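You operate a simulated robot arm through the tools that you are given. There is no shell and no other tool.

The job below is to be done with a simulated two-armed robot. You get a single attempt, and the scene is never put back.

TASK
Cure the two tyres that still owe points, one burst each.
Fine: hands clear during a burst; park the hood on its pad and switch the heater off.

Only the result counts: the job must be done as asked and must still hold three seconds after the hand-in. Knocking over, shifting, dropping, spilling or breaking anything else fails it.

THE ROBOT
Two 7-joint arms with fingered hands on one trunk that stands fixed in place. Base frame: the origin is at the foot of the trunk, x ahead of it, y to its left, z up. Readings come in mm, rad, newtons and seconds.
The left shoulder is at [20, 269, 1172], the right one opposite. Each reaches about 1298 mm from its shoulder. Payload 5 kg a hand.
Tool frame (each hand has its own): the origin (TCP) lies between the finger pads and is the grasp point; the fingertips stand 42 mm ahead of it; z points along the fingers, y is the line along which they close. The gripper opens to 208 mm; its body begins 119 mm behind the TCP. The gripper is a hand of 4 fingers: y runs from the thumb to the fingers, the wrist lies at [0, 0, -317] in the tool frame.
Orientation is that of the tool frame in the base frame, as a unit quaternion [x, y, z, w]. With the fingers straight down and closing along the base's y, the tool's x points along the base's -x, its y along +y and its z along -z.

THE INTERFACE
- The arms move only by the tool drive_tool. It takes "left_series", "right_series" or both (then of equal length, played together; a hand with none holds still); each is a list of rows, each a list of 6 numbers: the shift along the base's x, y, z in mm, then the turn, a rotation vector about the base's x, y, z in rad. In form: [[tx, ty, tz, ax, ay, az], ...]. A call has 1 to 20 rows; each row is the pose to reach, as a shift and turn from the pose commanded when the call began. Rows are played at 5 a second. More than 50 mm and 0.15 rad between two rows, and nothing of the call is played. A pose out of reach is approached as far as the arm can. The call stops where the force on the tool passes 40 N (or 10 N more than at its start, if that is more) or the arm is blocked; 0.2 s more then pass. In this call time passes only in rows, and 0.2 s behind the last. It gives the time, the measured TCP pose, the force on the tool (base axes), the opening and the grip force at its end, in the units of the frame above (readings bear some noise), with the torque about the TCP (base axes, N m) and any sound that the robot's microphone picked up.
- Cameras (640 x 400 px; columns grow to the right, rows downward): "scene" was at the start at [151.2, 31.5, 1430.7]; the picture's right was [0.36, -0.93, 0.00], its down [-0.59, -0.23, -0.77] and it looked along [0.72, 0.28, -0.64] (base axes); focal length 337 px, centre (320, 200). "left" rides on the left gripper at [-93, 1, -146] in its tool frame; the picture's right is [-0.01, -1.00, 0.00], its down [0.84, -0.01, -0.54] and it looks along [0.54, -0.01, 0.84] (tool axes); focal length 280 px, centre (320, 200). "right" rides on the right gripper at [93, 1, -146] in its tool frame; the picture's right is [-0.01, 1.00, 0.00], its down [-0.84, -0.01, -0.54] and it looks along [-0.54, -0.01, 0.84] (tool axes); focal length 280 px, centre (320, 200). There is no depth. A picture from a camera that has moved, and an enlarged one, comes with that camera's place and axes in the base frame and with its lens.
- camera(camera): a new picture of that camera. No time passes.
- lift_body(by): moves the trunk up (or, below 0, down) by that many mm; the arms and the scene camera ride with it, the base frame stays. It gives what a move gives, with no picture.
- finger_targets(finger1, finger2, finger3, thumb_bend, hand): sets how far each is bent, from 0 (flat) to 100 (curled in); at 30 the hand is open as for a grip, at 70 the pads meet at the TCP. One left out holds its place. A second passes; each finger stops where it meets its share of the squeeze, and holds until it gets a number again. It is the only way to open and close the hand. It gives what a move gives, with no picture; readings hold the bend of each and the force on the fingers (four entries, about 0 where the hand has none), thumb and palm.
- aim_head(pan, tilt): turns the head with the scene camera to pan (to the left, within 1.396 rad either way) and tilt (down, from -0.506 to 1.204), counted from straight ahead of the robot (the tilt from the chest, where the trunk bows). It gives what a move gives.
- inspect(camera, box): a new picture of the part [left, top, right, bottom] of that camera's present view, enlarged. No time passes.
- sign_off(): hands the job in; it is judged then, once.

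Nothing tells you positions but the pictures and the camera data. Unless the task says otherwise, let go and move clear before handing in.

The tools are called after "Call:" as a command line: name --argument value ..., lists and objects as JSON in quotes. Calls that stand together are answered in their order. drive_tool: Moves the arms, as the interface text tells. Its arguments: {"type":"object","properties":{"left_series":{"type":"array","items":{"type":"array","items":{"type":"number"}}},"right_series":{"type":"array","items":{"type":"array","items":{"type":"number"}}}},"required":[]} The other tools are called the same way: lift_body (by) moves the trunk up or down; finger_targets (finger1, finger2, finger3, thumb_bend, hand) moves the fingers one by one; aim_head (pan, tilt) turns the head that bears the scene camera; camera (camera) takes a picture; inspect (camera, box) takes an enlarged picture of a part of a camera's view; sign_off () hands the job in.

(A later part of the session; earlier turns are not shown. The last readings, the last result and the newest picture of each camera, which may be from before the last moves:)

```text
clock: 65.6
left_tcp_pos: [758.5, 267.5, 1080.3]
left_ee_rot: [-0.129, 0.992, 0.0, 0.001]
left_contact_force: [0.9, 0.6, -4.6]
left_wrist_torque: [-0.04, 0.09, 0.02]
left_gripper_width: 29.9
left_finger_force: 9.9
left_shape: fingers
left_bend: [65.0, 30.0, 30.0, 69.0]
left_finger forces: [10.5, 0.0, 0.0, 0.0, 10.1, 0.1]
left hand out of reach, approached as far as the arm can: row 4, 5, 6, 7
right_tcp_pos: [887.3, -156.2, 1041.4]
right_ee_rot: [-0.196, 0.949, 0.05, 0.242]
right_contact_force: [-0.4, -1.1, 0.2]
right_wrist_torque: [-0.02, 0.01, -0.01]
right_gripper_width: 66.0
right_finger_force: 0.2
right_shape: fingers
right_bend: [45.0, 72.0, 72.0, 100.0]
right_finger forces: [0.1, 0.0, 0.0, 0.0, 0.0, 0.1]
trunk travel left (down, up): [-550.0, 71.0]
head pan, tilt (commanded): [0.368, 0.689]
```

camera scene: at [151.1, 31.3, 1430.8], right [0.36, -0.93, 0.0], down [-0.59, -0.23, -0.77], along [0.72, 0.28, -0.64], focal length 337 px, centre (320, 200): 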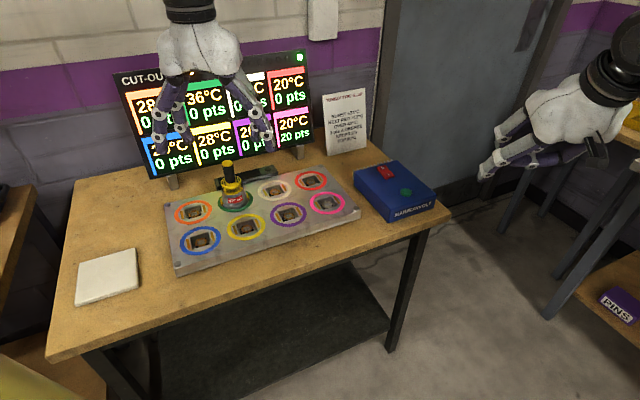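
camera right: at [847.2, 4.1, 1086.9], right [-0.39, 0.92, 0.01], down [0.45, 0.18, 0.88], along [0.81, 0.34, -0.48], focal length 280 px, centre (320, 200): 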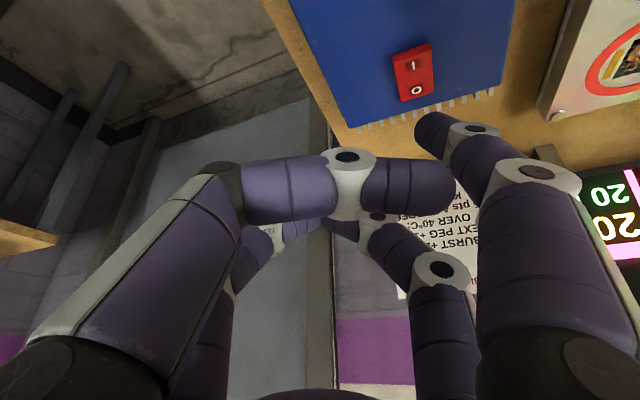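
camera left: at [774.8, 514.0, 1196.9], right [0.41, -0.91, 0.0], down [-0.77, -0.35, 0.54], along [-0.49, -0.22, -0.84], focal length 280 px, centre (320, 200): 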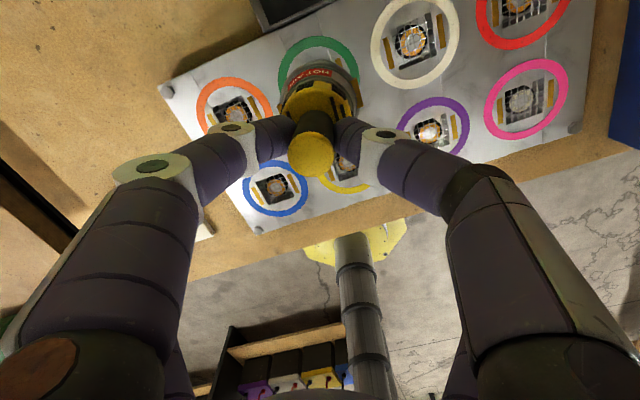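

Height makes little difference. I'll look at the left arm's posture before trying anything else.

Call:
aim_head --pan 0.6 --tilt 0.35

Call:
camera --camera "scene"

Call:
camera --camera "right"

```text
clock: 66.4
left_tcp_pos: [759.5, 267.9, 1079.9]
left_ee_rot: [-0.129, 0.992, -0.001, 0.0]
left_contact_force: [0.4, -1.0, -6.1]
left_wrist_torque: [-0.05, 0.16, 0.0]
left_gripper_width: 29.8
left_finger_force: 10.9
left_shape: fingers
left_bend: [65.0, 30.0, 30.0, 69.0]
left_finger forces: [10.3, 0.1, 0.0, 0.1, 10.1, 0.0]
right_tcp_pos: [887.1, -155.7, 1041.8]
right_ee_rot: [-0.196, 0.949, 0.051, 0.242]
right_contact_force: [0.5, -0.3, -0.3]
right_wrist_torque: [0.02, 0.04, 0.01]
right_gripper_width: 66.1
right_finger_force: 0.0
right_shape: fingers
right_bend: [45.0, 72.0, 72.0, 100.0]
right_finger forces: [0.1, 0.0, 0.0, 0.1, 0.0, 0.0]
trunk travel left (down, up): [-550.0, 71.0]
head pan, tilt (commanded): [0.6, 0.351]
```

```text
taken
camera scene: at [148.8, 53.5, 1461.1], right [0.56, -0.83, 0.0], down [-0.28, -0.19, -0.94], along [0.77, 0.53, -0.34], focal length 337 px, centre (320, 200)
```

scene: 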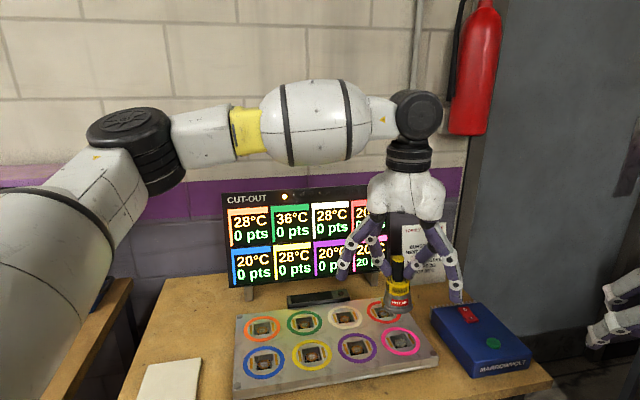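

```text
taken
camera right: at [747.9, -214.4, 1125.5], right [-0.39, 0.92, 0.01], down [0.45, 0.18, 0.88], along [0.81, 0.34, -0.48], focal length 280 px, centre (320, 200)
```

right: 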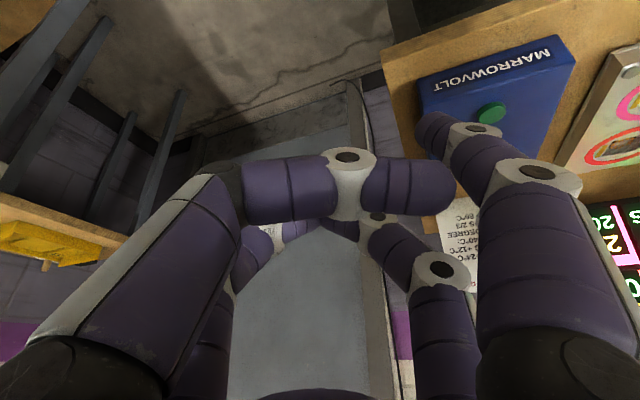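

The elbow is swung out and up, with the forearm pointing inward; a more inward hand yaw should suit it. I'll turn the hand another −0.3 rad (about the handle) here in free air and test whether the pink spot becomes reachable.

Call:
drive_tool --left_series '[[0, 1.5, 0, 0, 0, -0.1], [0, 3, 0, 0, 0, -0.2], [0, 4.5, 0, 0, 0, -0.3], [4, 1, 0, 0, 0, -0.3], [8, -3, 0, 0, 0, -0.3], [12, -8, 0, 0, 0, -0.3], [12, -8, 0, 0, 0, -0.3]]'

```text
clock: 68.0
left_tcp_pos: [761.3, 269.6, 1082.3]
left_ee_rot: [0.021, 1.0, -0.001, 0.0]
left_contact_force: [-0.6, 0.6, -5.6]
left_wrist_torque: [0.0, 0.1, 0.01]
left_gripper_width: 29.8
left_finger_force: 9.8
left_shape: fingers
left_bend: [65.0, 30.0, 30.0, 69.0]
left_finger forces: [10.4, 0.0, 0.0, 0.0, 10.2, 0.0]
left hand out of reach, approached as far as the arm can: row 5, 6, 7
right_tcp_pos: [887.9, -156.5, 1042.1]
right_ee_rot: [-0.197, 0.948, 0.05, 0.243]
right_contact_force: [-0.5, -0.2, 0.7]
right_wrist_torque: [0.0, 0.06, 0.0]
right_gripper_width: 66.2
right_finger_force: 0.0
right_shape: fingers
right_bend: [45.0, 72.0, 72.0, 100.0]
right_finger forces: [0.1, 0.0, 0.1, 0.1, 0.1, 0.1]
trunk travel left (down, up): [-550.0, 71.0]
head pan, tilt (commanded): [0.6, 0.351]
```

Yaw isn't the limit; with the hand vertical the wrist simply can't go further forward. I'll turn the yaw back, set the hood down flat on the board just short of pink, then re-grasp with the hand tilted slightly forward, which brings the wrist back about 50 mm.

Call:
drive_tool --left_series '[[-2.4, -0.5, 0, 0, 0, 0.15], [-4.9, -1, 0, 0, 0, 0.3], [-7.3, -1.6, 0, 0, 0, 0.45], [-7.3, -1.6, -25, 0, 0, 0.45], [-7.3, -1.6, -50, 0, 0, 0.45], [-7.3, -1.6, -75, 0, 0, 0.45], [-7.3, -1.6, -92, 0, 0, 0.45], [-7.3, -1.6, -100, 0, 0, 0.45], [-7.3, -1.6, -100, 0, 0, 0.45]]'

Call:
aim_head --pan 0.368 --tilt 0.689

Call:
inspect --camera "left" --box '[220, 20, 420, 180]'

Call:
inspect --camera "scene" --box '[250, 120, 390, 240]'

```text
clock: 70.0
left_tcp_pos: [755.1, 268.9, 980.4]
left_ee_rot: [-0.203, 0.979, 0.0, 0.0]
left_contact_force: [0.9, 0.2, -4.7]
left_wrist_torque: [-0.03, 0.15, 0.0]
left_gripper_width: 29.6
left_finger_force: 9.7
left_shape: fingers
left_bend: [65.0, 30.0, 30.0, 69.0]
left_finger forces: [10.5, 0.0, 0.0, 0.1, 10.2, 0.0]
right_tcp_pos: [888.6, -155.6, 1041.0]
right_ee_rot: [-0.196, 0.949, 0.049, 0.241]
right_contact_force: [-0.4, -0.3, -0.6]
right_wrist_torque: [0.01, 0.02, -0.03]
right_gripper_width: 66.1
right_finger_force: 0.1
right_shape: fingers
right_bend: [45.0, 72.0, 72.0, 100.0]
right_finger forces: [0.1, 0.0, 0.1, 0.0, 0.0, 0.0]
trunk travel left (down, up): [-550.0, 71.0]
head pan, tilt (commanded): [0.6, 0.351]
```

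```text
clock: 70.9
left_tcp_pos: [756.2, 268.4, 980.4]
left_ee_rot: [-0.203, 0.979, 0.0, -0.001]
left_contact_force: [-0.2, -0.4, -4.8]
left_wrist_torque: [-0.08, 0.13, 0.0]
left_gripper_width: 29.8
left_finger_force: 10.2
left_shape: fingers
left_bend: [65.0, 30.0, 30.0, 69.0]
left_finger forces: [10.5, 0.0, 0.0, 0.0, 10.1, 0.0]
right_tcp_pos: [889.4, -155.4, 1040.4]
right_ee_rot: [-0.196, 0.949, 0.05, 0.241]
right_contact_force: [-0.5, 0.7, 0.0]
right_wrist_torque: [0.02, 0.02, 0.02]
right_gripper_width: 65.9
right_finger_force: 0.1
right_shape: fingers
right_bend: [45.0, 72.0, 72.0, 100.0]
right_finger forces: [0.0, 0.0, 0.0, 0.0, 0.1, 0.0]
trunk travel left (down, up): [-550.0, 71.0]
head pan, tilt (commanded): [0.368, 0.689]
```

```text
2.50 times, centred on (320, 100) of left
camera zoom: at [841.2, 304.7, 1126.1], right [0.41, -0.91, 0.0], down [-0.77, -0.35, 0.54], along [-0.49, -0.22, -0.84], focal length 701 px, centre (320, 450)
```

zoom: 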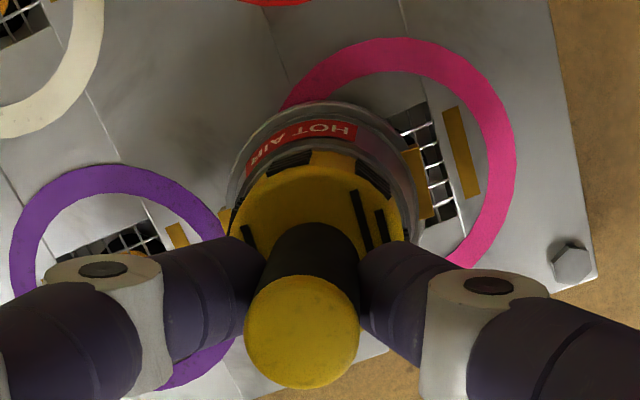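

```text
3.33 times, centred on (320, 180) of scene
camera zoom: at [151.6, 31.7, 1430.7], right [0.36, -0.93, 0.0], down [-0.59, -0.23, -0.77], along [0.72, 0.28, -0.64], focal length 1123 px, centre (320, 267)
```

zoom: 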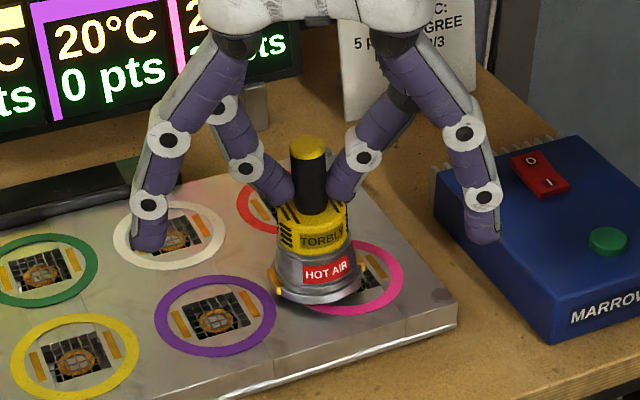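

The hood is about 10 mm above the board beside the pink ring. Setting it down gently.

Call:
drive_tool --left_series '[[0, 0, -4, 0, 0, 0], [0, 0, -7, 0, 0, 0], [0, 0, -8, 0, 0, 0], [0, 0, -9, 0, 0, 0], [0, 0, -10, 0, 0, 0], [0, 0, -10, 0, 0, 0]]'

```text
clock: 72.3
left_tcp_pos: [755.1, 267.6, 972.0]
left_ee_rot: [-0.203, 0.979, -0.001, 0.0]
left_contact_force: [1.2, -1.1, 3.2]
left_wrist_torque: [0.08, -0.1, -0.07]
left_gripper_width: 29.3
left_finger_force: 12.5
left_shape: fingers
left_bend: [65.0, 30.0, 30.0, 69.0]
left_finger forces: [11.6, 0.1, 0.1, 0.0, 13.6, 0.0]
right_tcp_pos: [887.2, -156.0, 1041.5]
right_ee_rot: [-0.198, 0.948, 0.051, 0.243]
right_contact_force: [-0.4, 0.7, 0.2]
right_wrist_torque: [-0.02, 0.0, 0.0]
right_gripper_width: 66.2
right_finger_force: 0.1
right_shape: fingers
right_bend: [45.0, 72.0, 72.0, 100.0]
right_finger forces: [0.1, 0.0, 0.0, 0.0, 0.0, 0.0]
trunk travel left (down, up): [-550.0, 71.0]
head pan, tilt (commanded): [0.368, 0.689]
```

It's resting on the board. I'll open the pair slightly, tilt the hand 0.2 rad forward about the pinch point, and check.

Call:
finger_targets --hand "left" --finger1 59 --thumb_bend 60

Call:
drive_tool --left_series '[[-1.3, -0.6, -1.6, 0.0198, -0.0459, 0], [-2.6, -1.1, -3.2, 0.0397, -0.0918, 0], [-4, -1.7, -4.8, 0.0596, -0.1377, 0], [-5.3, -2.3, -6.4, 0.0794, -0.1836, 0], [-5.3, -2.3, -6.4, 0.0794, -0.1836, 0]]'

Call:
inspect --camera "left" --box '[220, 20, 420, 180]'

Call:
inspect --camera "scene" --box '[250, 120, 390, 240]'

```text
clock: 73.3
left_tcp_pos: [755.0, 267.2, 971.2]
left_ee_rot: [-0.203, 0.979, 0.0, 0.0]
left_contact_force: [-1.2, 0.4, 0.4]
left_wrist_torque: [-0.03, 0.01, -0.03]
left_gripper_width: 62.2
left_finger_force: 0.0
left_shape: fingers
left_bend: [59.0, 30.0, 30.0, 60.0]
left_finger forces: [0.1, 0.0, 0.0, 0.0, 0.1, 0.0]
right_tcp_pos: [887.3, -155.7, 1041.3]
right_ee_rot: [-0.196, 0.949, 0.05, 0.243]
right_contact_force: [-0.6, -0.5, 0.2]
right_wrist_torque: [-0.01, -0.01, 0.04]
right_gripper_width: 66.0
right_finger_force: 0.0
right_shape: fingers
right_bend: [45.0, 72.0, 72.0, 100.0]
right_finger forces: [0.1, 0.0, 0.0, 0.0, 0.0, 0.0]
trunk travel left (down, up): [-550.0, 71.0]
head pan, tilt (commanded): [0.368, 0.689]
```

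```text
clock: 74.5
left_tcp_pos: [750.9, 265.9, 965.8]
left_ee_rot: [-0.202, 0.974, 0.02, 0.097]
left_contact_force: [0.7, 0.1, 0.8]
left_wrist_torque: [0.02, -0.02, -0.01]
left_gripper_width: 62.4
left_finger_force: 0.1
left_shape: fingers
left_bend: [59.0, 30.0, 30.0, 60.0]
left_finger forces: [0.1, 0.0, 0.0, 0.0, 0.1, 0.1]
right_tcp_pos: [887.7, -156.2, 1041.9]
right_ee_rot: [-0.197, 0.949, 0.051, 0.242]
right_contact_force: [-0.2, 0.1, -0.3]
right_wrist_torque: [0.02, 0.0, 0.01]
right_gripper_width: 65.9
right_finger_force: 0.0
right_shape: fingers
right_bend: [45.0, 72.0, 72.0, 100.0]
right_finger forces: [0.1, 0.0, 0.1, 0.0, 0.1, 0.0]
trunk travel left (down, up): [-550.0, 71.0]
head pan, tilt (commanded): [0.368, 0.689]
```

```text
2.50 times, centred on (320, 100) of left
camera zoom: at [807.5, 289.7, 1126.4], right [0.41, -0.91, 0.0], down [-0.85, -0.38, 0.36], along [-0.33, -0.15, -0.93], focal length 701 px, centre (320, 450)
```

zoom: 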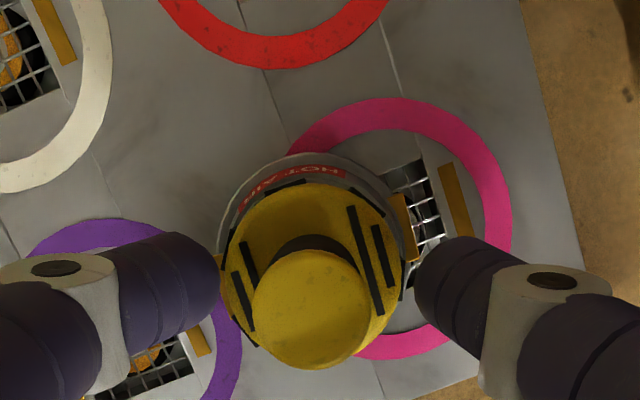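

```text
3.33 times, centred on (320, 180) of scene
camera zoom: at [151.2, 31.5, 1430.7], right [0.36, -0.93, 0.0], down [-0.59, -0.23, -0.77], along [0.72, 0.28, -0.64], focal length 1123 px, centre (320, 267)
```

zoom: 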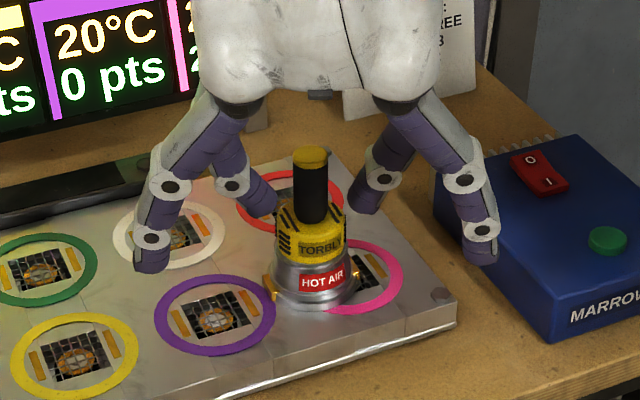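

The hood stands upright and centred between the digits with the hand tilted. Closing in two stages as before.

Call:
finger_targets --hand "left" --finger1 70 --thumb_bend 68

Call:
finger_targets --hand "left" --finger1 76 --thumb_bend 72

Call:
inspect --camera "left" --box '[220, 20, 420, 180]'

```text
clock: 75.5
left_tcp_pos: [750.0, 265.4, 965.5]
left_ee_rot: [-0.202, 0.974, 0.021, 0.098]
left_contact_force: [-0.2, 1.2, 0.4]
left_wrist_torque: [0.0, -0.02, 0.02]
left_gripper_width: 31.0
left_finger_force: 5.4
left_shape: fingers
left_bend: [65.0, 30.0, 30.0, 67.0]
left_finger forces: [6.2, 0.0, 0.0, 0.0, 4.6, 0.0]
right_tcp_pos: [887.3, -155.3, 1042.6]
right_ee_rot: [-0.197, 0.948, 0.051, 0.243]
right_contact_force: [0.4, 0.6, -0.4]
right_wrist_torque: [0.01, 0.05, -0.03]
right_gripper_width: 65.9
right_finger_force: 0.1
right_shape: fingers
right_bend: [45.0, 72.0, 72.0, 100.0]
right_finger forces: [0.1, 0.1, 0.1, 0.0, 0.0, 0.0]
trunk travel left (down, up): [-550.0, 71.0]
head pan, tilt (commanded): [0.368, 0.689]
```

```text
clock: 76.5
left_tcp_pos: [751.7, 265.7, 965.3]
left_ee_rot: [-0.201, 0.974, 0.02, 0.098]
left_contact_force: [0.4, -1.3, -0.4]
left_wrist_torque: [0.0, 0.08, -0.04]
left_gripper_width: 29.9
left_finger_force: 10.6
left_shape: fingers
left_bend: [65.0, 30.0, 30.0, 69.0]
left_finger forces: [9.9, 0.1, 0.1, 0.0, 10.7, 0.0]
right_tcp_pos: [887.9, -155.9, 1042.2]
right_ee_rot: [-0.196, 0.949, 0.05, 0.243]
right_contact_force: [0.5, 0.7, -0.1]
right_wrist_torque: [0.0, 0.02, 0.02]
right_gripper_width: 66.0
right_finger_force: 0.0
right_shape: fingers
right_bend: [45.0, 72.0, 72.0, 100.0]
right_finger forces: [0.1, 0.0, 0.0, 0.1, 0.1, 0.1]
trunk travel left (down, up): [-550.0, 71.0]
head pan, tilt (commanded): [0.368, 0.689]
```

```text
2.50 times, centred on (320, 100) of left
camera zoom: at [807.6, 289.7, 1126.4], right [0.41, -0.91, 0.0], down [-0.85, -0.38, 0.36], along [-0.33, -0.15, -0.93], focal length 701 px, centre (320, 450)
```

zoom: 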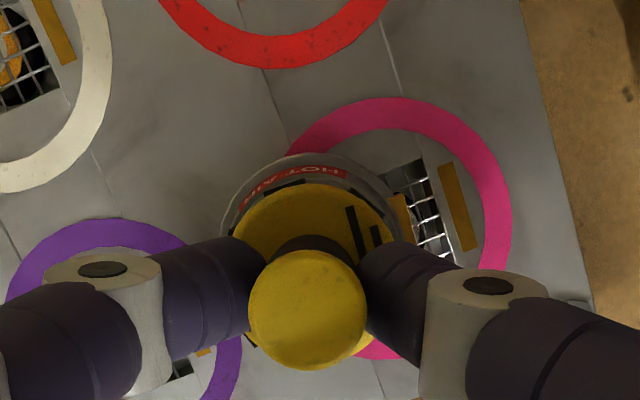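

Gripped. Now lift 12 mm and shift by (+14.8, −18.1) mm to centre over the pink ring.

Call:
drive_tool --left_series '[[0, 0, 5, 0, 0, 0], [0, 0, 12, 0, 0, 0], [5, -6, 12, 0, 0, 0], [10, -12, 12, 0, 0, 0], [14.8, -18.1, 12, 0, 0, 0], [14.8, -18.1, 12, 0, 0, 0], [14.8, -18.1, 12, 0, 0, 0]]'

Call:
inspect --camera "left" --box '[220, 20, 420, 180]'

Call:
inspect --camera "scene" --box '[270, 140, 370, 240]'

```text
clock: 78.1
left_tcp_pos: [764.3, 247.9, 977.9]
left_ee_rot: [-0.201, 0.974, 0.018, 0.099]
left_contact_force: [-0.5, 0.3, -4.5]
left_wrist_torque: [-0.06, 0.17, -0.03]
left_gripper_width: 30.0
left_finger_force: 10.2
left_shape: fingers
left_bend: [65.0, 30.0, 30.0, 69.0]
left_finger forces: [10.0, 0.0, 0.0, 0.0, 9.6, 0.0]
right_tcp_pos: [888.4, -154.9, 1041.4]
right_ee_rot: [-0.197, 0.949, 0.051, 0.242]
right_contact_force: [0.4, -0.4, 0.1]
right_wrist_torque: [-0.01, -0.01, 0.01]
right_gripper_width: 65.9
right_finger_force: 0.0
right_shape: fingers
right_bend: [45.0, 72.0, 72.0, 100.0]
right_finger forces: [0.0, 0.0, 0.1, 0.1, 0.1, 0.0]
trunk travel left (down, up): [-550.0, 71.0]
head pan, tilt (commanded): [0.368, 0.689]
```

```text
2.50 times, centred on (320, 100) of left
camera zoom: at [821.2, 272.3, 1138.5], right [0.41, -0.91, 0.01], down [-0.85, -0.38, 0.36], along [-0.33, -0.15, -0.93], focal length 701 px, centre (320, 450)
```

zoom: 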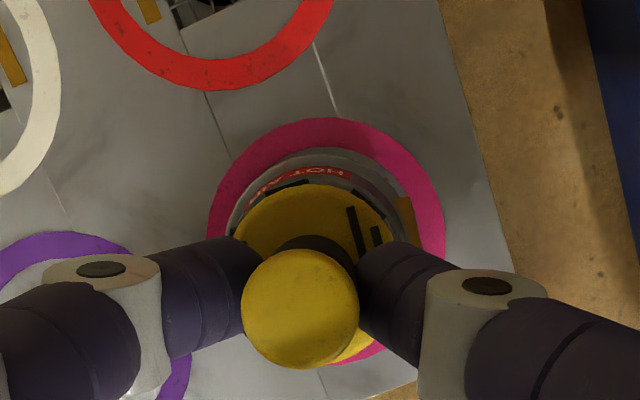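

```text
4.00 times, centred on (320, 190) of scene
camera zoom: at [151.5, 31.6, 1430.6], right [0.36, -0.93, 0.0], down [-0.59, -0.23, -0.77], along [0.72, 0.28, -0.64], focal length 1348 px, centre (320, 240)
```

zoom: 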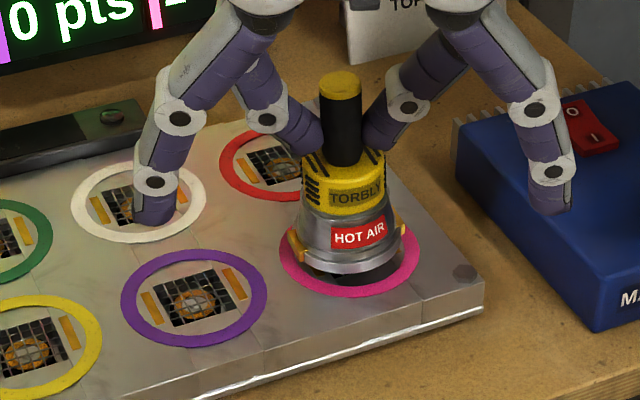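

Reached this time. I'll zoom in further on the scene view to judge concentricity before lowering.

Call:
inspect --camera "scene" --box '[300, 175, 360, 235]'

Call:
inspect --camera "left" --box '[270, 50, 370, 130]'

```text
6.67 times, centred on (330, 205) of scene
camera zoom: at [151.5, 31.6, 1430.6], right [0.36, -0.93, 0.0], down [-0.59, -0.23, -0.77], along [0.72, 0.28, -0.64], focal length 2247 px, centre (253, 167)
```

zoom: 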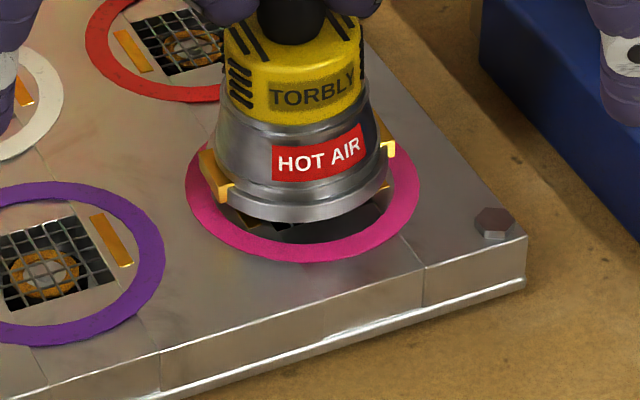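

```text
5.00 times, centred on (320, 90) of left
camera zoom: at [821.2, 272.3, 1138.5], right [0.41, -0.91, 0.01], down [-0.85, -0.38, 0.36], along [-0.33, -0.15, -0.93], focal length 1402 px, centre (320, 750)
```

zoom: 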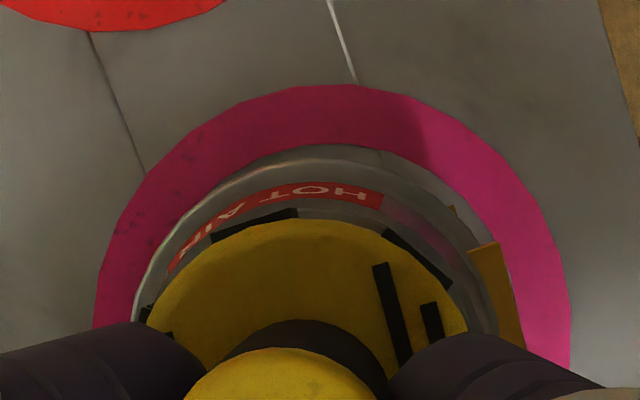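

Fore–aft is centred; laterally the hood is ~3 mm toward +y. I'll correct by (+1.2, −2.8) mm and lower until it touches.

Call:
drive_tool --left_series '[[1.2, -2.8, 0, 0, 0, 0], [1.2, -2.8, -5, 0, 0, 0], [1.2, -2.8, -9, 0, 0, 0], [1.2, -2.8, -11, 0, 0, 0], [1.2, -2.8, -12, 0, 0, 0], [1.2, -2.8, -13, 0, 0, 0], [1.2, -2.8, -13, 0, 0, 0]]'

Call:
inspect --camera "left" --box '[270, 50, 370, 130]'

Call:
inspect --camera "scene" --box '[300, 175, 360, 235]'

```text
clock: 79.7
left_tcp_pos: [765.2, 249.3, 965.4]
left_ee_rot: [-0.202, 0.974, 0.018, 0.1]
left_contact_force: [1.0, -2.1, 1.5]
left_wrist_torque: [0.03, -0.09, -0.08]
left_gripper_width: 29.8
left_finger_force: 10.4
left_shape: fingers
left_bend: [65.0, 30.0, 30.0, 69.0]
left_finger forces: [9.9, 0.1, 0.0, 0.0, 12.2, 0.0]
left hand out of reach, approached as far as the arm can: row 1, 2, 3, 4, 5, 6, 7
right_tcp_pos: [888.7, -157.0, 1041.6]
right_ee_rot: [-0.196, 0.949, 0.051, 0.242]
right_contact_force: [0.2, 0.2, -0.2]
right_wrist_torque: [0.05, -0.01, -0.01]
right_gripper_width: 65.8
right_finger_force: 0.0
right_shape: fingers
right_bend: [45.0, 72.0, 72.0, 100.0]
right_finger forces: [0.1, 0.0, 0.0, 0.0, 0.1, 0.0]
trunk travel left (down, up): [-550.0, 71.0]
head pan, tilt (commanded): [0.368, 0.689]
```

```text
5.00 times, centred on (320, 90) of left
camera zoom: at [820.5, 272.9, 1127.0], right [0.41, -0.91, 0.01], down [-0.85, -0.38, 0.36], along [-0.32, -0.15, -0.93], focal length 1402 px, centre (320, 750)
```

zoom: 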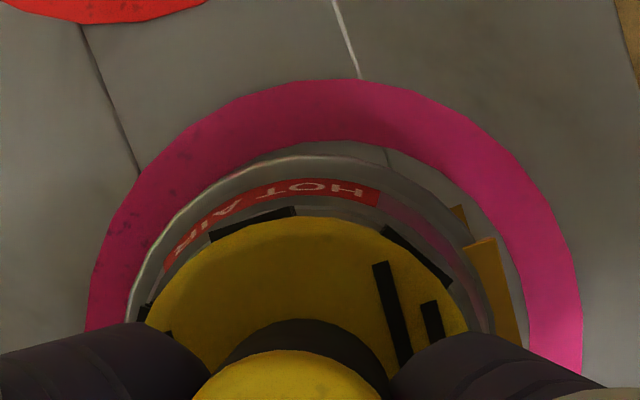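

```text
6.67 times, centred on (330, 205) of scene
camera zoom: at [151.2, 31.4, 1430.8], right [0.36, -0.93, 0.0], down [-0.59, -0.23, -0.77], along [0.72, 0.28, -0.64], focal length 2247 px, centre (253, 167)
```

zoom: 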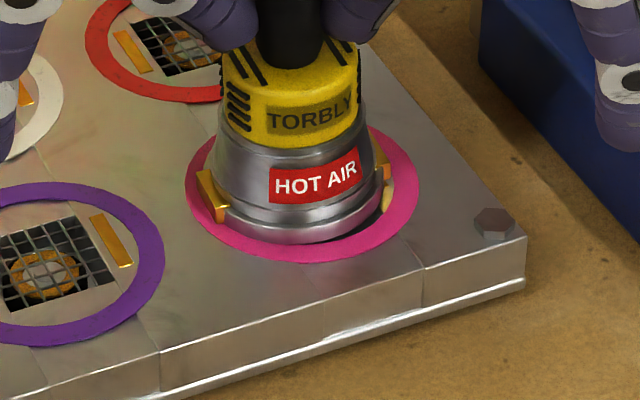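

It's touching down; the arm couldn't take the extra 3 mm, leaving perhaps 2–4 mm offset. I'll release and check the seated lamp.

Call:
finger_targets --hand "left" --finger1 60 --thumb_bend 62

Call:
camera --camera "scene"

Call:
inspect --camera "scene" --box '[300, 175, 360, 235]'

Call:
inspect --camera "left" --box '[220, 20, 420, 180]'

```text
clock: 80.7
left_tcp_pos: [763.3, 248.8, 965.9]
left_ee_rot: [-0.202, 0.974, 0.018, 0.098]
left_contact_force: [-0.1, 0.6, 0.9]
left_wrist_torque: [0.02, 0.01, -0.01]
left_gripper_width: 54.4
left_finger_force: 0.0
left_shape: fingers
left_bend: [60.0, 30.0, 30.0, 62.0]
left_finger forces: [0.0, 0.0, 0.0, 0.0, 0.0, 0.1]
right_tcp_pos: [887.7, -155.9, 1040.9]
right_ee_rot: [-0.196, 0.949, 0.05, 0.243]
right_contact_force: [0.3, -0.3, -0.2]
right_wrist_torque: [0.01, 0.02, 0.06]
right_gripper_width: 65.7
right_finger_force: 0.1
right_shape: fingers
right_bend: [45.0, 72.0, 72.0, 100.0]
right_finger forces: [0.0, 0.0, 0.0, 0.0, 0.1, 0.0]
trunk travel left (down, up): [-550.0, 71.0]
head pan, tilt (commanded): [0.368, 0.689]
```

```text
taken
camera scene: at [151.3, 31.5, 1430.7], right [0.36, -0.93, 0.0], down [-0.59, -0.23, -0.77], along [0.72, 0.28, -0.64], focal length 337 px, centre (320, 200)
```

scene: 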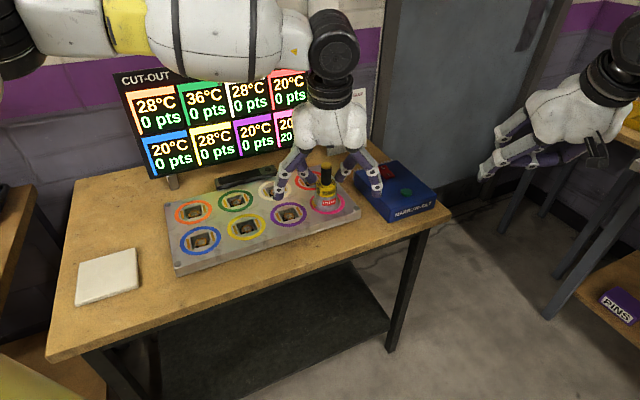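

```text
6.67 times, centred on (330, 205) of scene
camera zoom: at [151.3, 31.5, 1430.7], right [0.36, -0.93, 0.0], down [-0.59, -0.23, -0.77], along [0.72, 0.28, -0.64], focal length 2247 px, centre (253, 167)
```

zoom: 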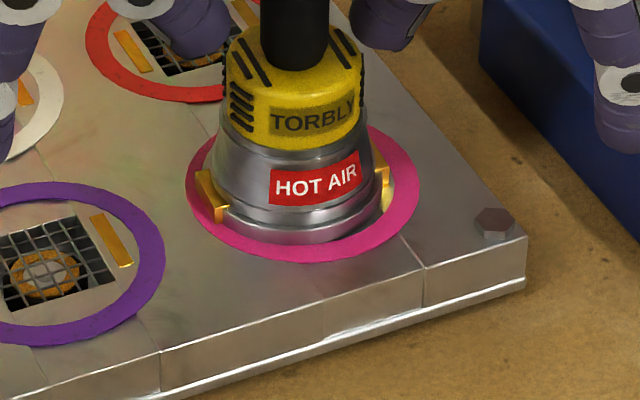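

```text
2.50 times, centred on (320, 100) of left
camera zoom: at [820.4, 273.3, 1126.3], right [0.41, -0.91, 0.01], down [-0.85, -0.38, 0.36], along [-0.33, -0.15, -0.93], focal length 701 px, centre (320, 450)
```

zoom: 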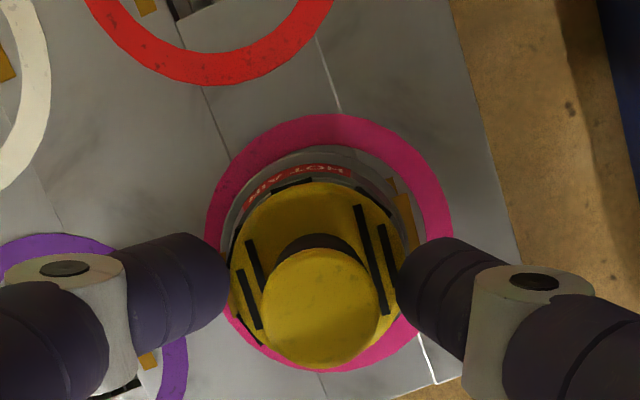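

The hood stands flat on pink. Opening fully and raising the left hand, then checking the lamp.

Call:
finger_targets --hand "left" --finger1 45 --thumb_bend 45

Call:
drive_tool --left_series '[[0, 0, 15, 0, 0, 0], [0, 0, 40, 0, 0, 0], [0, 0, 80, 0, 0, 0], [0, 0, 120, 0, 0, 0], [-30, 20, 140, 0, 0, 0], [-60, 45, 160, 0, 0, 0], [-90, 75, 180, 0, 0, 0], [-120, 110, 190, 0, 0, 0], [-150, 145, 190, 0, 0, 0], [-180, 180, 190, 0, 0, 0], [-205, 220, 190, 0, 0, 0], [-230, 260, 190, 0, 0, 0], [-245, 300, 190, 0, 0, 0], [-255, 340, 190, 0, 0, 0], [-260, 380, 190, 0, 0, 0]]'

Call:
camera --camera "scene"

Call:
inspect --camera "scene" --box '[110, 40, 320, 180]'

Call:
inspect --camera "scene" --box '[290, 150, 370, 230]'

```text
clock: 81.7
left_tcp_pos: [763.7, 248.1, 964.7]
left_ee_rot: [-0.201, 0.974, 0.018, 0.099]
left_contact_force: [0.2, -0.8, -0.1]
left_wrist_torque: [-0.01, 0.0, 0.0]
left_gripper_width: 138.9
left_finger_force: 0.1
left_shape: fingers
left_bend: [45.0, 30.0, 30.0, 45.0]
left_finger forces: [0.0, 0.1, 0.0, 0.1, 0.1, 0.0]
right_tcp_pos: [888.6, -154.6, 1041.8]
right_ee_rot: [-0.196, 0.949, 0.05, 0.243]
right_contact_force: [-0.1, 0.6, 0.1]
right_wrist_torque: [0.02, 0.03, -0.02]
right_gripper_width: 66.0
right_finger_force: 0.0
right_shape: fingers
right_bend: [45.0, 72.0, 72.0, 100.0]
right_finger forces: [0.0, 0.0, 0.0, 0.0, 0.0, 0.0]
trunk travel left (down, up): [-550.0, 71.0]
head pan, tilt (commanded): [0.368, 0.689]
```

```text
clock: 84.9
left_tcp_pos: [503.8, 633.2, 1155.4]
left_ee_rot: [-0.202, 0.974, 0.019, 0.098]
left_contact_force: [0.3, 0.8, 0.0]
left_wrist_torque: [-0.1, 0.02, -0.01]
left_gripper_width: 139.7
left_finger_force: 0.1
left_shape: fingers
left_bend: [45.0, 30.0, 30.0, 45.0]
left_finger forces: [0.1, 0.0, 0.0, 0.0, 0.1, 0.0]
right_tcp_pos: [887.5, -154.5, 1042.8]
right_ee_rot: [-0.198, 0.948, 0.051, 0.243]
right_contact_force: [-0.8, 1.2, -0.6]
right_wrist_torque: [-0.07, -0.01, -0.08]
right_gripper_width: 66.1
right_finger_force: 0.1
right_shape: fingers
right_bend: [45.0, 72.0, 72.0, 100.0]
right_finger forces: [0.0, 0.0, 0.0, 0.1, 0.1, 0.1]
trunk travel left (down, up): [-550.0, 71.0]
head pan, tilt (commanded): [0.368, 0.689]
```

```text
taken
camera scene: at [151.2, 32.3, 1430.6], right [0.36, -0.93, 0.0], down [-0.59, -0.23, -0.77], along [0.72, 0.28, -0.64], focal length 337 px, centre (320, 200)
```

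scene: 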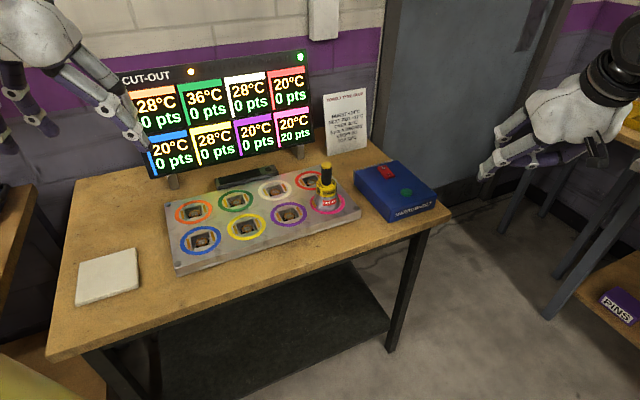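

```text
2.86 times, centred on (215, 110) of scene
camera zoom: at [151.2, 32.3, 1430.6], right [0.36, -0.93, 0.0], down [-0.59, -0.23, -0.77], along [0.72, 0.28, -0.64], focal length 963 px, centre (620, 457)
```

zoom: 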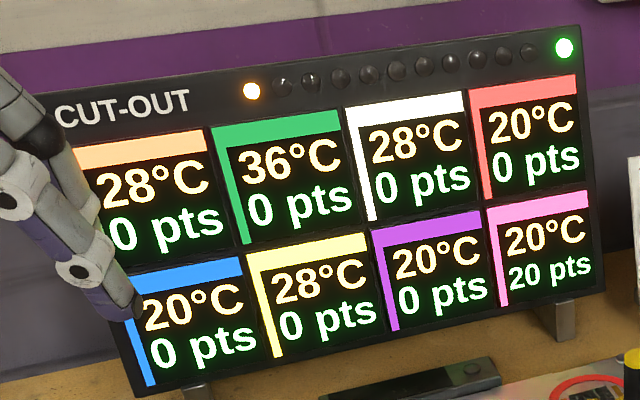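

```text
5.00 times, centred on (330, 190) of scene
camera zoom: at [151.2, 32.3, 1430.6], right [0.36, -0.93, 0.0], down [-0.59, -0.23, -0.77], along [0.72, 0.28, -0.64], focal length 1685 px, centre (270, 250)
```

zoom: 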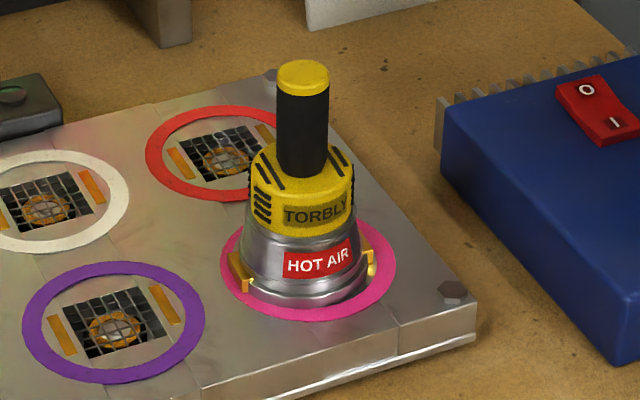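

The seated lamp is green again with the hood on pink, the left hand is ~475 mm away, pink reads 20 °C / 20 pts. Now the right hand returns to the green button for the single second press.

Call:
drive_tool --right_series '[[10, 40, 0, 0, 0, 0], [20, 80, 0, 0, 0, 0], [30, 120, 0, 0, 0, 0], [40, 160, -10, 0, 0, 0], [40, 160, -40, 0, 0, 0], [40, 160, -70, 0, 0, 0], [40, 160, -80, 0, 0, 0], [40, 160, -80, 0, 0, 0]]'

Call:
inspect --camera "scene" --box '[365, 140, 435, 220]'

Call:
inspect --camera "right" --box '[370, 20, 500, 170]'

```text
clock: 86.7
left_tcp_pos: [503.8, 630.8, 1155.9]
left_ee_rot: [-0.201, 0.974, 0.02, 0.098]
left_contact_force: [-0.2, -0.3, -0.1]
left_wrist_torque: [-0.01, 0.01, -0.04]
left_gripper_width: 139.6
left_finger_force: 0.0
left_shape: fingers
left_bend: [45.0, 30.0, 30.0, 45.0]
left_finger forces: [0.1, 0.1, 0.1, 0.0, 0.0, 0.0]
right_tcp_pos: [927.0, 2.7, 959.5]
right_ee_rot: [-0.197, 0.949, 0.05, 0.242]
right_contact_force: [-0.4, -0.3, -0.2]
right_wrist_torque: [0.01, -0.03, 0.0]
right_gripper_width: 66.0
right_finger_force: 0.0
right_shape: fingers
right_bend: [45.0, 72.0, 72.0, 100.0]
right_finger forces: [0.0, 0.0, 0.0, 0.0, 0.0, 0.0]
trunk travel left (down, up): [-550.0, 71.0]
head pan, tilt (commanded): [0.368, 0.689]
```

```text
5.00 times, centred on (400, 180) of scene
camera zoom: at [151.2, 31.6, 1430.7], right [0.36, -0.93, 0.0], down [-0.59, -0.23, -0.77], along [0.72, 0.28, -0.64], focal length 1685 px, centre (-80, 300)
```

zoom: 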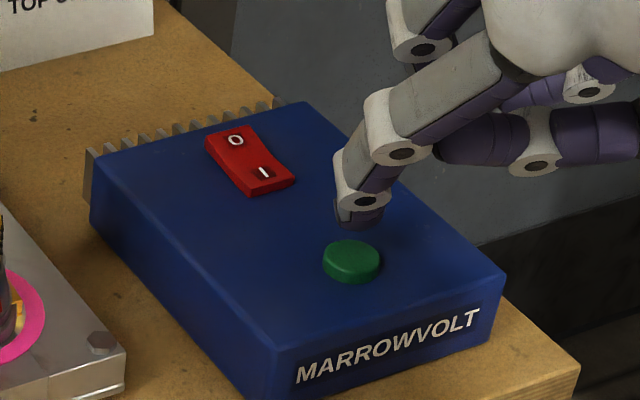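

```text
2.67 times, centred on (435, 95) of right
camera zoom: at [787.1, -55.1, 1044.4], right [-0.39, 0.92, 0.01], down [0.45, 0.18, 0.88], along [0.81, 0.34, -0.48], focal length 748 px, centre (13, 480)
```

zoom: 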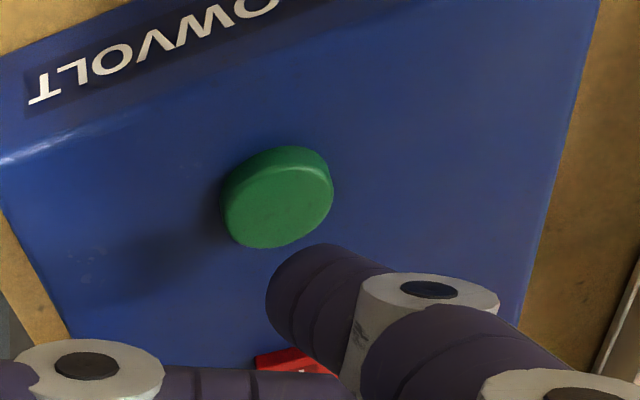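

The fingertip is again centred 20 mm above the button, same pose as the first press. Pressing once, slowly.

Call:
drive_tool --right_series '[[0, 0, -10, 0, 0, 0], [0, 0, -17, 0, 0, 0], [0, 0, -20, 0, 0, 0], [0, 0, -20, 0, 0, 0]]'

Call:
inspect --camera "scene" --box '[110, 40, 320, 180]'

```text
clock: 87.7
left_tcp_pos: [503.4, 632.2, 1155.6]
left_ee_rot: [-0.202, 0.974, 0.021, 0.098]
left_contact_force: [0.2, 0.1, -0.6]
left_wrist_torque: [0.01, 0.01, -0.01]
left_gripper_width: 139.3
left_finger_force: 0.1
left_shape: fingers
left_bend: [45.0, 30.0, 30.0, 45.0]
left_finger forces: [0.0, 0.0, 0.0, 0.1, 0.0, 0.0]
right_tcp_pos: [927.3, 4.5, 939.2]
right_ee_rot: [-0.196, 0.949, 0.05, 0.242]
right_contact_force: [0.1, 0.5, 1.8]
right_wrist_torque: [0.12, 0.05, -0.04]
right_gripper_width: 66.0
right_finger_force: 0.5
right_shape: fingers
right_bend: [45.0, 72.0, 72.0, 100.0]
right_finger forces: [1.6, 0.0, 0.1, 0.0, 0.0, 0.1]
trunk travel left (down, up): [-550.0, 71.0]
head pan, tilt (commanded): [0.368, 0.689]
heard: click
```

```text
2.86 times, centred on (215, 110) of scene
camera zoom: at [151.2, 31.5, 1430.7], right [0.36, -0.93, 0.0], down [-0.59, -0.23, -0.77], along [0.72, 0.28, -0.64], focal length 963 px, centre (620, 457)
```

zoom: 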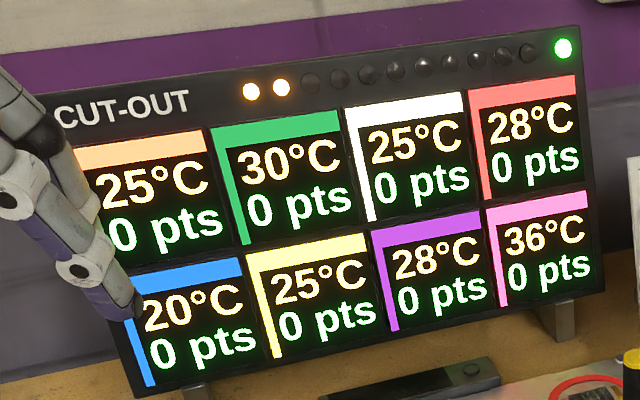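

Second burst registered: every tyre now reads 0 pts with exactly two counter lamps. Next I'll lift off and move the fingertip above the rocker's raised "O" end to switch the heater off.

Call:
drive_tool --right_series '[[0, 0, 20, 0, 0, 0], [0, 0, 45, 0, 0, 0], [0, 0, 60, 0, 0, 0], [25, 26, 60, 0, 0, 0], [50, 52, 60, 0, 0, 0], [70, 73, 60, 0, 0, 0], [81.4, 84.6, 60, 0, 0, 0], [81.4, 84.6, 40, 0, 0, 0], [81.4, 84.6, 26, 0, 0, 0], [81.4, 84.6, 26, 0, 0, 0]]'

Call:
inspect --camera "scene" --box '[365, 140, 435, 220]'

Call:
inspect --camera "right" --box '[370, 20, 500, 170]'

```text
clock: 89.9
left_tcp_pos: [504.4, 630.2, 1156.4]
left_ee_rot: [-0.201, 0.974, 0.02, 0.098]
left_contact_force: [0.2, -0.5, 0.6]
left_wrist_torque: [0.0, -0.03, 0.01]
left_gripper_width: 139.2
left_finger_force: 0.0
left_shape: fingers
left_bend: [45.0, 30.0, 30.0, 45.0]
left_finger forces: [0.0, 0.0, 0.0, 0.0, 0.0, 0.0]
right_tcp_pos: [1008.5, 85.5, 966.0]
right_ee_rot: [-0.196, 0.949, 0.05, 0.242]
right_contact_force: [-0.3, -0.6, -0.1]
right_wrist_torque: [0.0, -0.02, 0.0]
right_gripper_width: 65.8
right_finger_force: 0.0
right_shape: fingers
right_bend: [45.0, 72.0, 72.0, 100.0]
right_finger forces: [0.0, 0.1, 0.0, 0.1, 0.0, 0.0]
trunk travel left (down, up): [-550.0, 71.0]
head pan, tilt (commanded): [0.368, 0.689]
```

```text
5.00 times, centred on (400, 180) of scene
camera zoom: at [151.1, 31.5, 1430.7], right [0.36, -0.93, 0.0], down [-0.59, -0.23, -0.77], along [0.72, 0.28, -0.64], focal length 1685 px, centre (-80, 300)
```

zoom: 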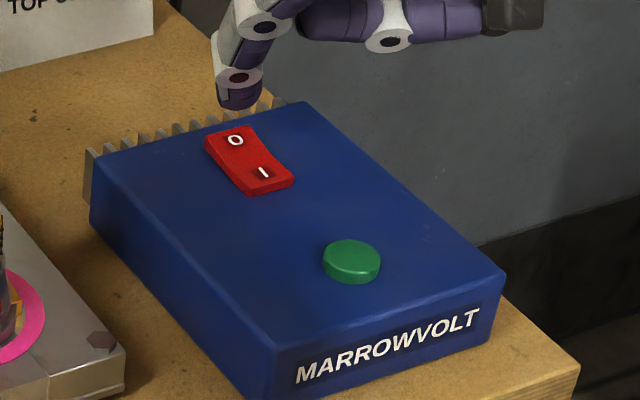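

```text
2.67 times, centred on (435, 95) of right
camera zoom: at [868.1, 27.5, 1050.1], right [-0.39, 0.92, 0.01], down [0.45, 0.18, 0.88], along [0.81, 0.34, -0.48], focal length 748 px, centre (13, 480)
```

zoom: 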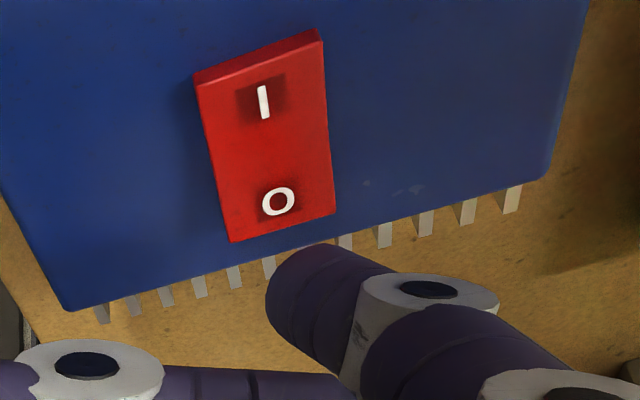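

The tip is right above the "O" mark. Pressing down slowly.

Call:
drive_tool --right_series '[[0, 0, -12, 0, 0, 0], [0, 0, -20, 0, 0, 0], [0, 0, -23, 0, 0, 0], [0, 0, -26, 0, 0, 0], [0, 0, -28, 0, 0, 0], [0, 0, -30, 0, 0, 0]]'

Call:
inspect --camera "scene" --box '[365, 140, 435, 220]'

```text
clock: 91.3
left_tcp_pos: [501.9, 630.7, 1158.3]
left_ee_rot: [-0.202, 0.974, 0.021, 0.1]
left_contact_force: [0.4, 0.2, -0.1]
left_wrist_torque: [0.0, 0.02, 0.03]
left_gripper_width: 139.6
left_finger_force: 0.1
left_shape: fingers
left_bend: [45.0, 30.0, 30.0, 45.0]
left_finger forces: [0.1, 0.0, 0.0, 0.0, 0.0, 0.0]
right_tcp_pos: [1007.5, 88.5, 939.3]
right_ee_rot: [-0.197, 0.948, 0.051, 0.245]
right_contact_force: [-1.3, -4.4, 30.8]
right_wrist_torque: [1.99, 1.33, 0.26]
right_gripper_width: 65.0
right_finger_force: 15.5
right_shape: fingers
right_bend: [44.0, 72.0, 72.0, 100.0]
right_finger forces: [30.4, 0.0, 0.1, 0.1, 0.0, 0.1]
trunk travel left (down, up): [-550.0, 71.0]
head pan, tilt (commanded): [0.368, 0.689]
```

```text
5.00 times, centred on (400, 180) of scene
camera zoom: at [149.1, 30.9, 1431.3], right [0.36, -0.93, 0.0], down [-0.59, -0.23, -0.77], along [0.72, 0.28, -0.63], focal length 1685 px, centre (-80, 300)
```

zoom: 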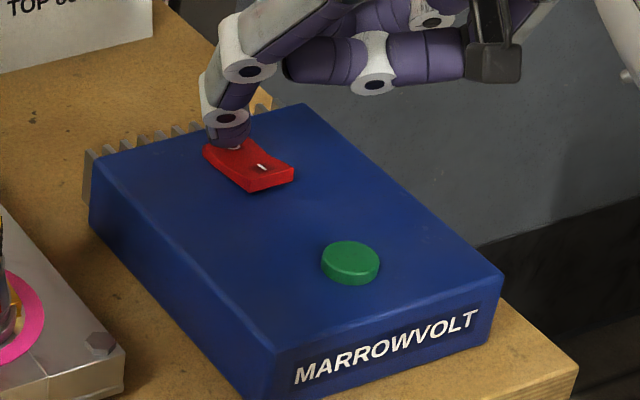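

The rocker has tipped back to "O" ("I" end raised again). Lifting off and withdrawing the right hand.

Call:
drive_tool --right_series '[[0, 0, 10, 0, 0, 0], [0, 0, 35, 0, 0, 0], [0, 0, 70, 0, 0, 0], [0, 0, 100, 0, 0, 0], [-25, -40, 100, 0, 0, 0], [-50, -80, 100, 0, 0, 0], [-75, -120, 100, 0, 0, 0], [-100, -160, 100, 0, 0, 0], [-125, -200, 100, 0, 0, 0], [-150, -240, 100, 0, 0, 0]]'

Call:
inspect --camera "scene" --box '[365, 140, 435, 220]'

Call:
camera --camera "scene"

```text
clock: 93.5
left_tcp_pos: [503.7, 629.9, 1156.7]
left_ee_rot: [-0.202, 0.974, 0.021, 0.098]
left_contact_force: [-0.6, -1.2, 0.7]
left_wrist_torque: [0.07, -0.06, 0.01]
left_gripper_width: 139.5
left_finger_force: 0.1
left_shape: fingers
left_bend: [45.0, 30.0, 30.0, 45.0]
left_finger forces: [0.1, 0.0, 0.1, 0.0, 0.0, 0.0]
right_tcp_pos: [858.6, -149.9, 1034.0]
right_ee_rot: [-0.197, 0.948, 0.05, 0.243]
right_contact_force: [-0.2, 0.7, 0.3]
right_wrist_torque: [-0.05, -0.07, -0.08]
right_gripper_width: 66.0
right_finger_force: 0.1
right_shape: fingers
right_bend: [45.0, 72.0, 72.0, 100.0]
right_finger forces: [0.1, 0.1, 0.0, 0.0, 0.0, 0.0]
trunk travel left (down, up): [-550.0, 71.0]
head pan, tilt (commanded): [0.368, 0.689]
```

```text
5.00 times, centred on (400, 180) of scene
camera zoom: at [151.0, 30.8, 1430.9], right [0.36, -0.93, 0.0], down [-0.59, -0.23, -0.77], along [0.72, 0.28, -0.64], focal length 1685 px, centre (-80, 300)
```

zoom: 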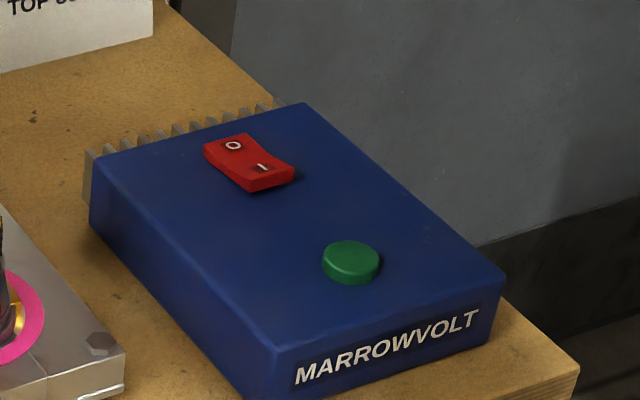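

```text
taken
camera scene: at [151.0, 30.8, 1430.9], right [0.36, -0.93, 0.0], down [-0.59, -0.23, -0.77], along [0.72, 0.28, -0.64], focal length 337 px, centre (320, 200)
```

scene: 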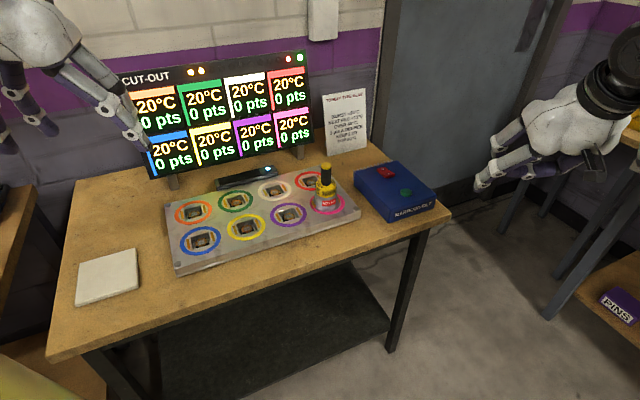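

The switch is off again. New lights appeared: a red lamp on the display and a glow on the black box behind the board. Let me look closely.

Call:
inspect --camera "scene" --box '[110, 40, 320, 180]'

Call:
inspect --camera "scene" --box '[205, 150, 285, 200]'

Call:
inspect --camera "scene" --box '[290, 150, 370, 230]'

```text
2.86 times, centred on (215, 110) of scene
camera zoom: at [151.0, 30.8, 1430.9], right [0.36, -0.93, 0.0], down [-0.59, -0.23, -0.77], along [0.72, 0.28, -0.64], focal length 963 px, centre (620, 457)
```

zoom: 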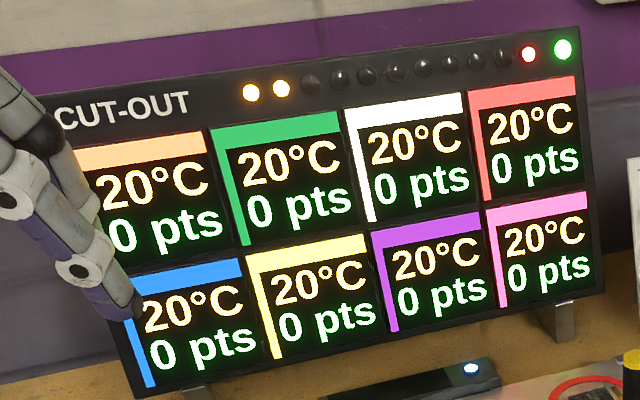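

```text
8.00 times, centred on (245, 175) of scene
camera zoom: at [151.0, 30.8, 1430.9], right [0.36, -0.93, 0.0], down [-0.59, -0.23, -0.77], along [0.72, 0.28, -0.64], focal length 2696 px, centre (920, 400)
```

zoom: 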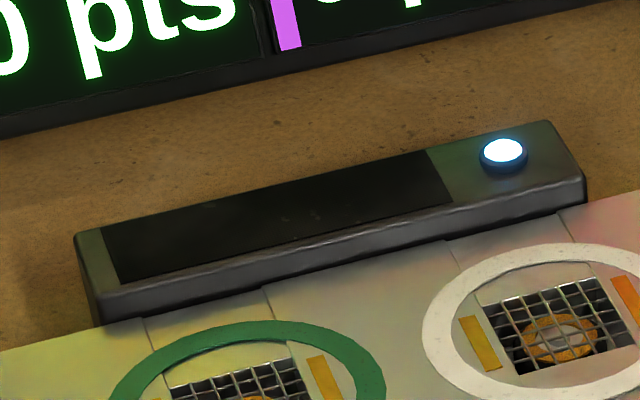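

```text
5.00 times, centred on (330, 190) of scene
camera zoom: at [151.0, 30.8, 1430.9], right [0.36, -0.93, 0.0], down [-0.59, -0.23, -0.77], along [0.72, 0.28, -0.64], focal length 1685 px, centre (270, 250)
```

zoom: 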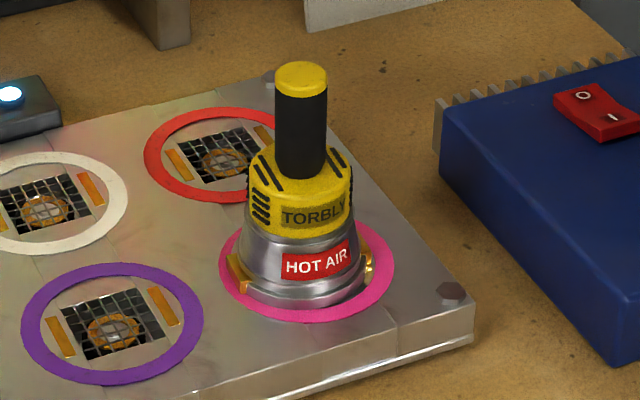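

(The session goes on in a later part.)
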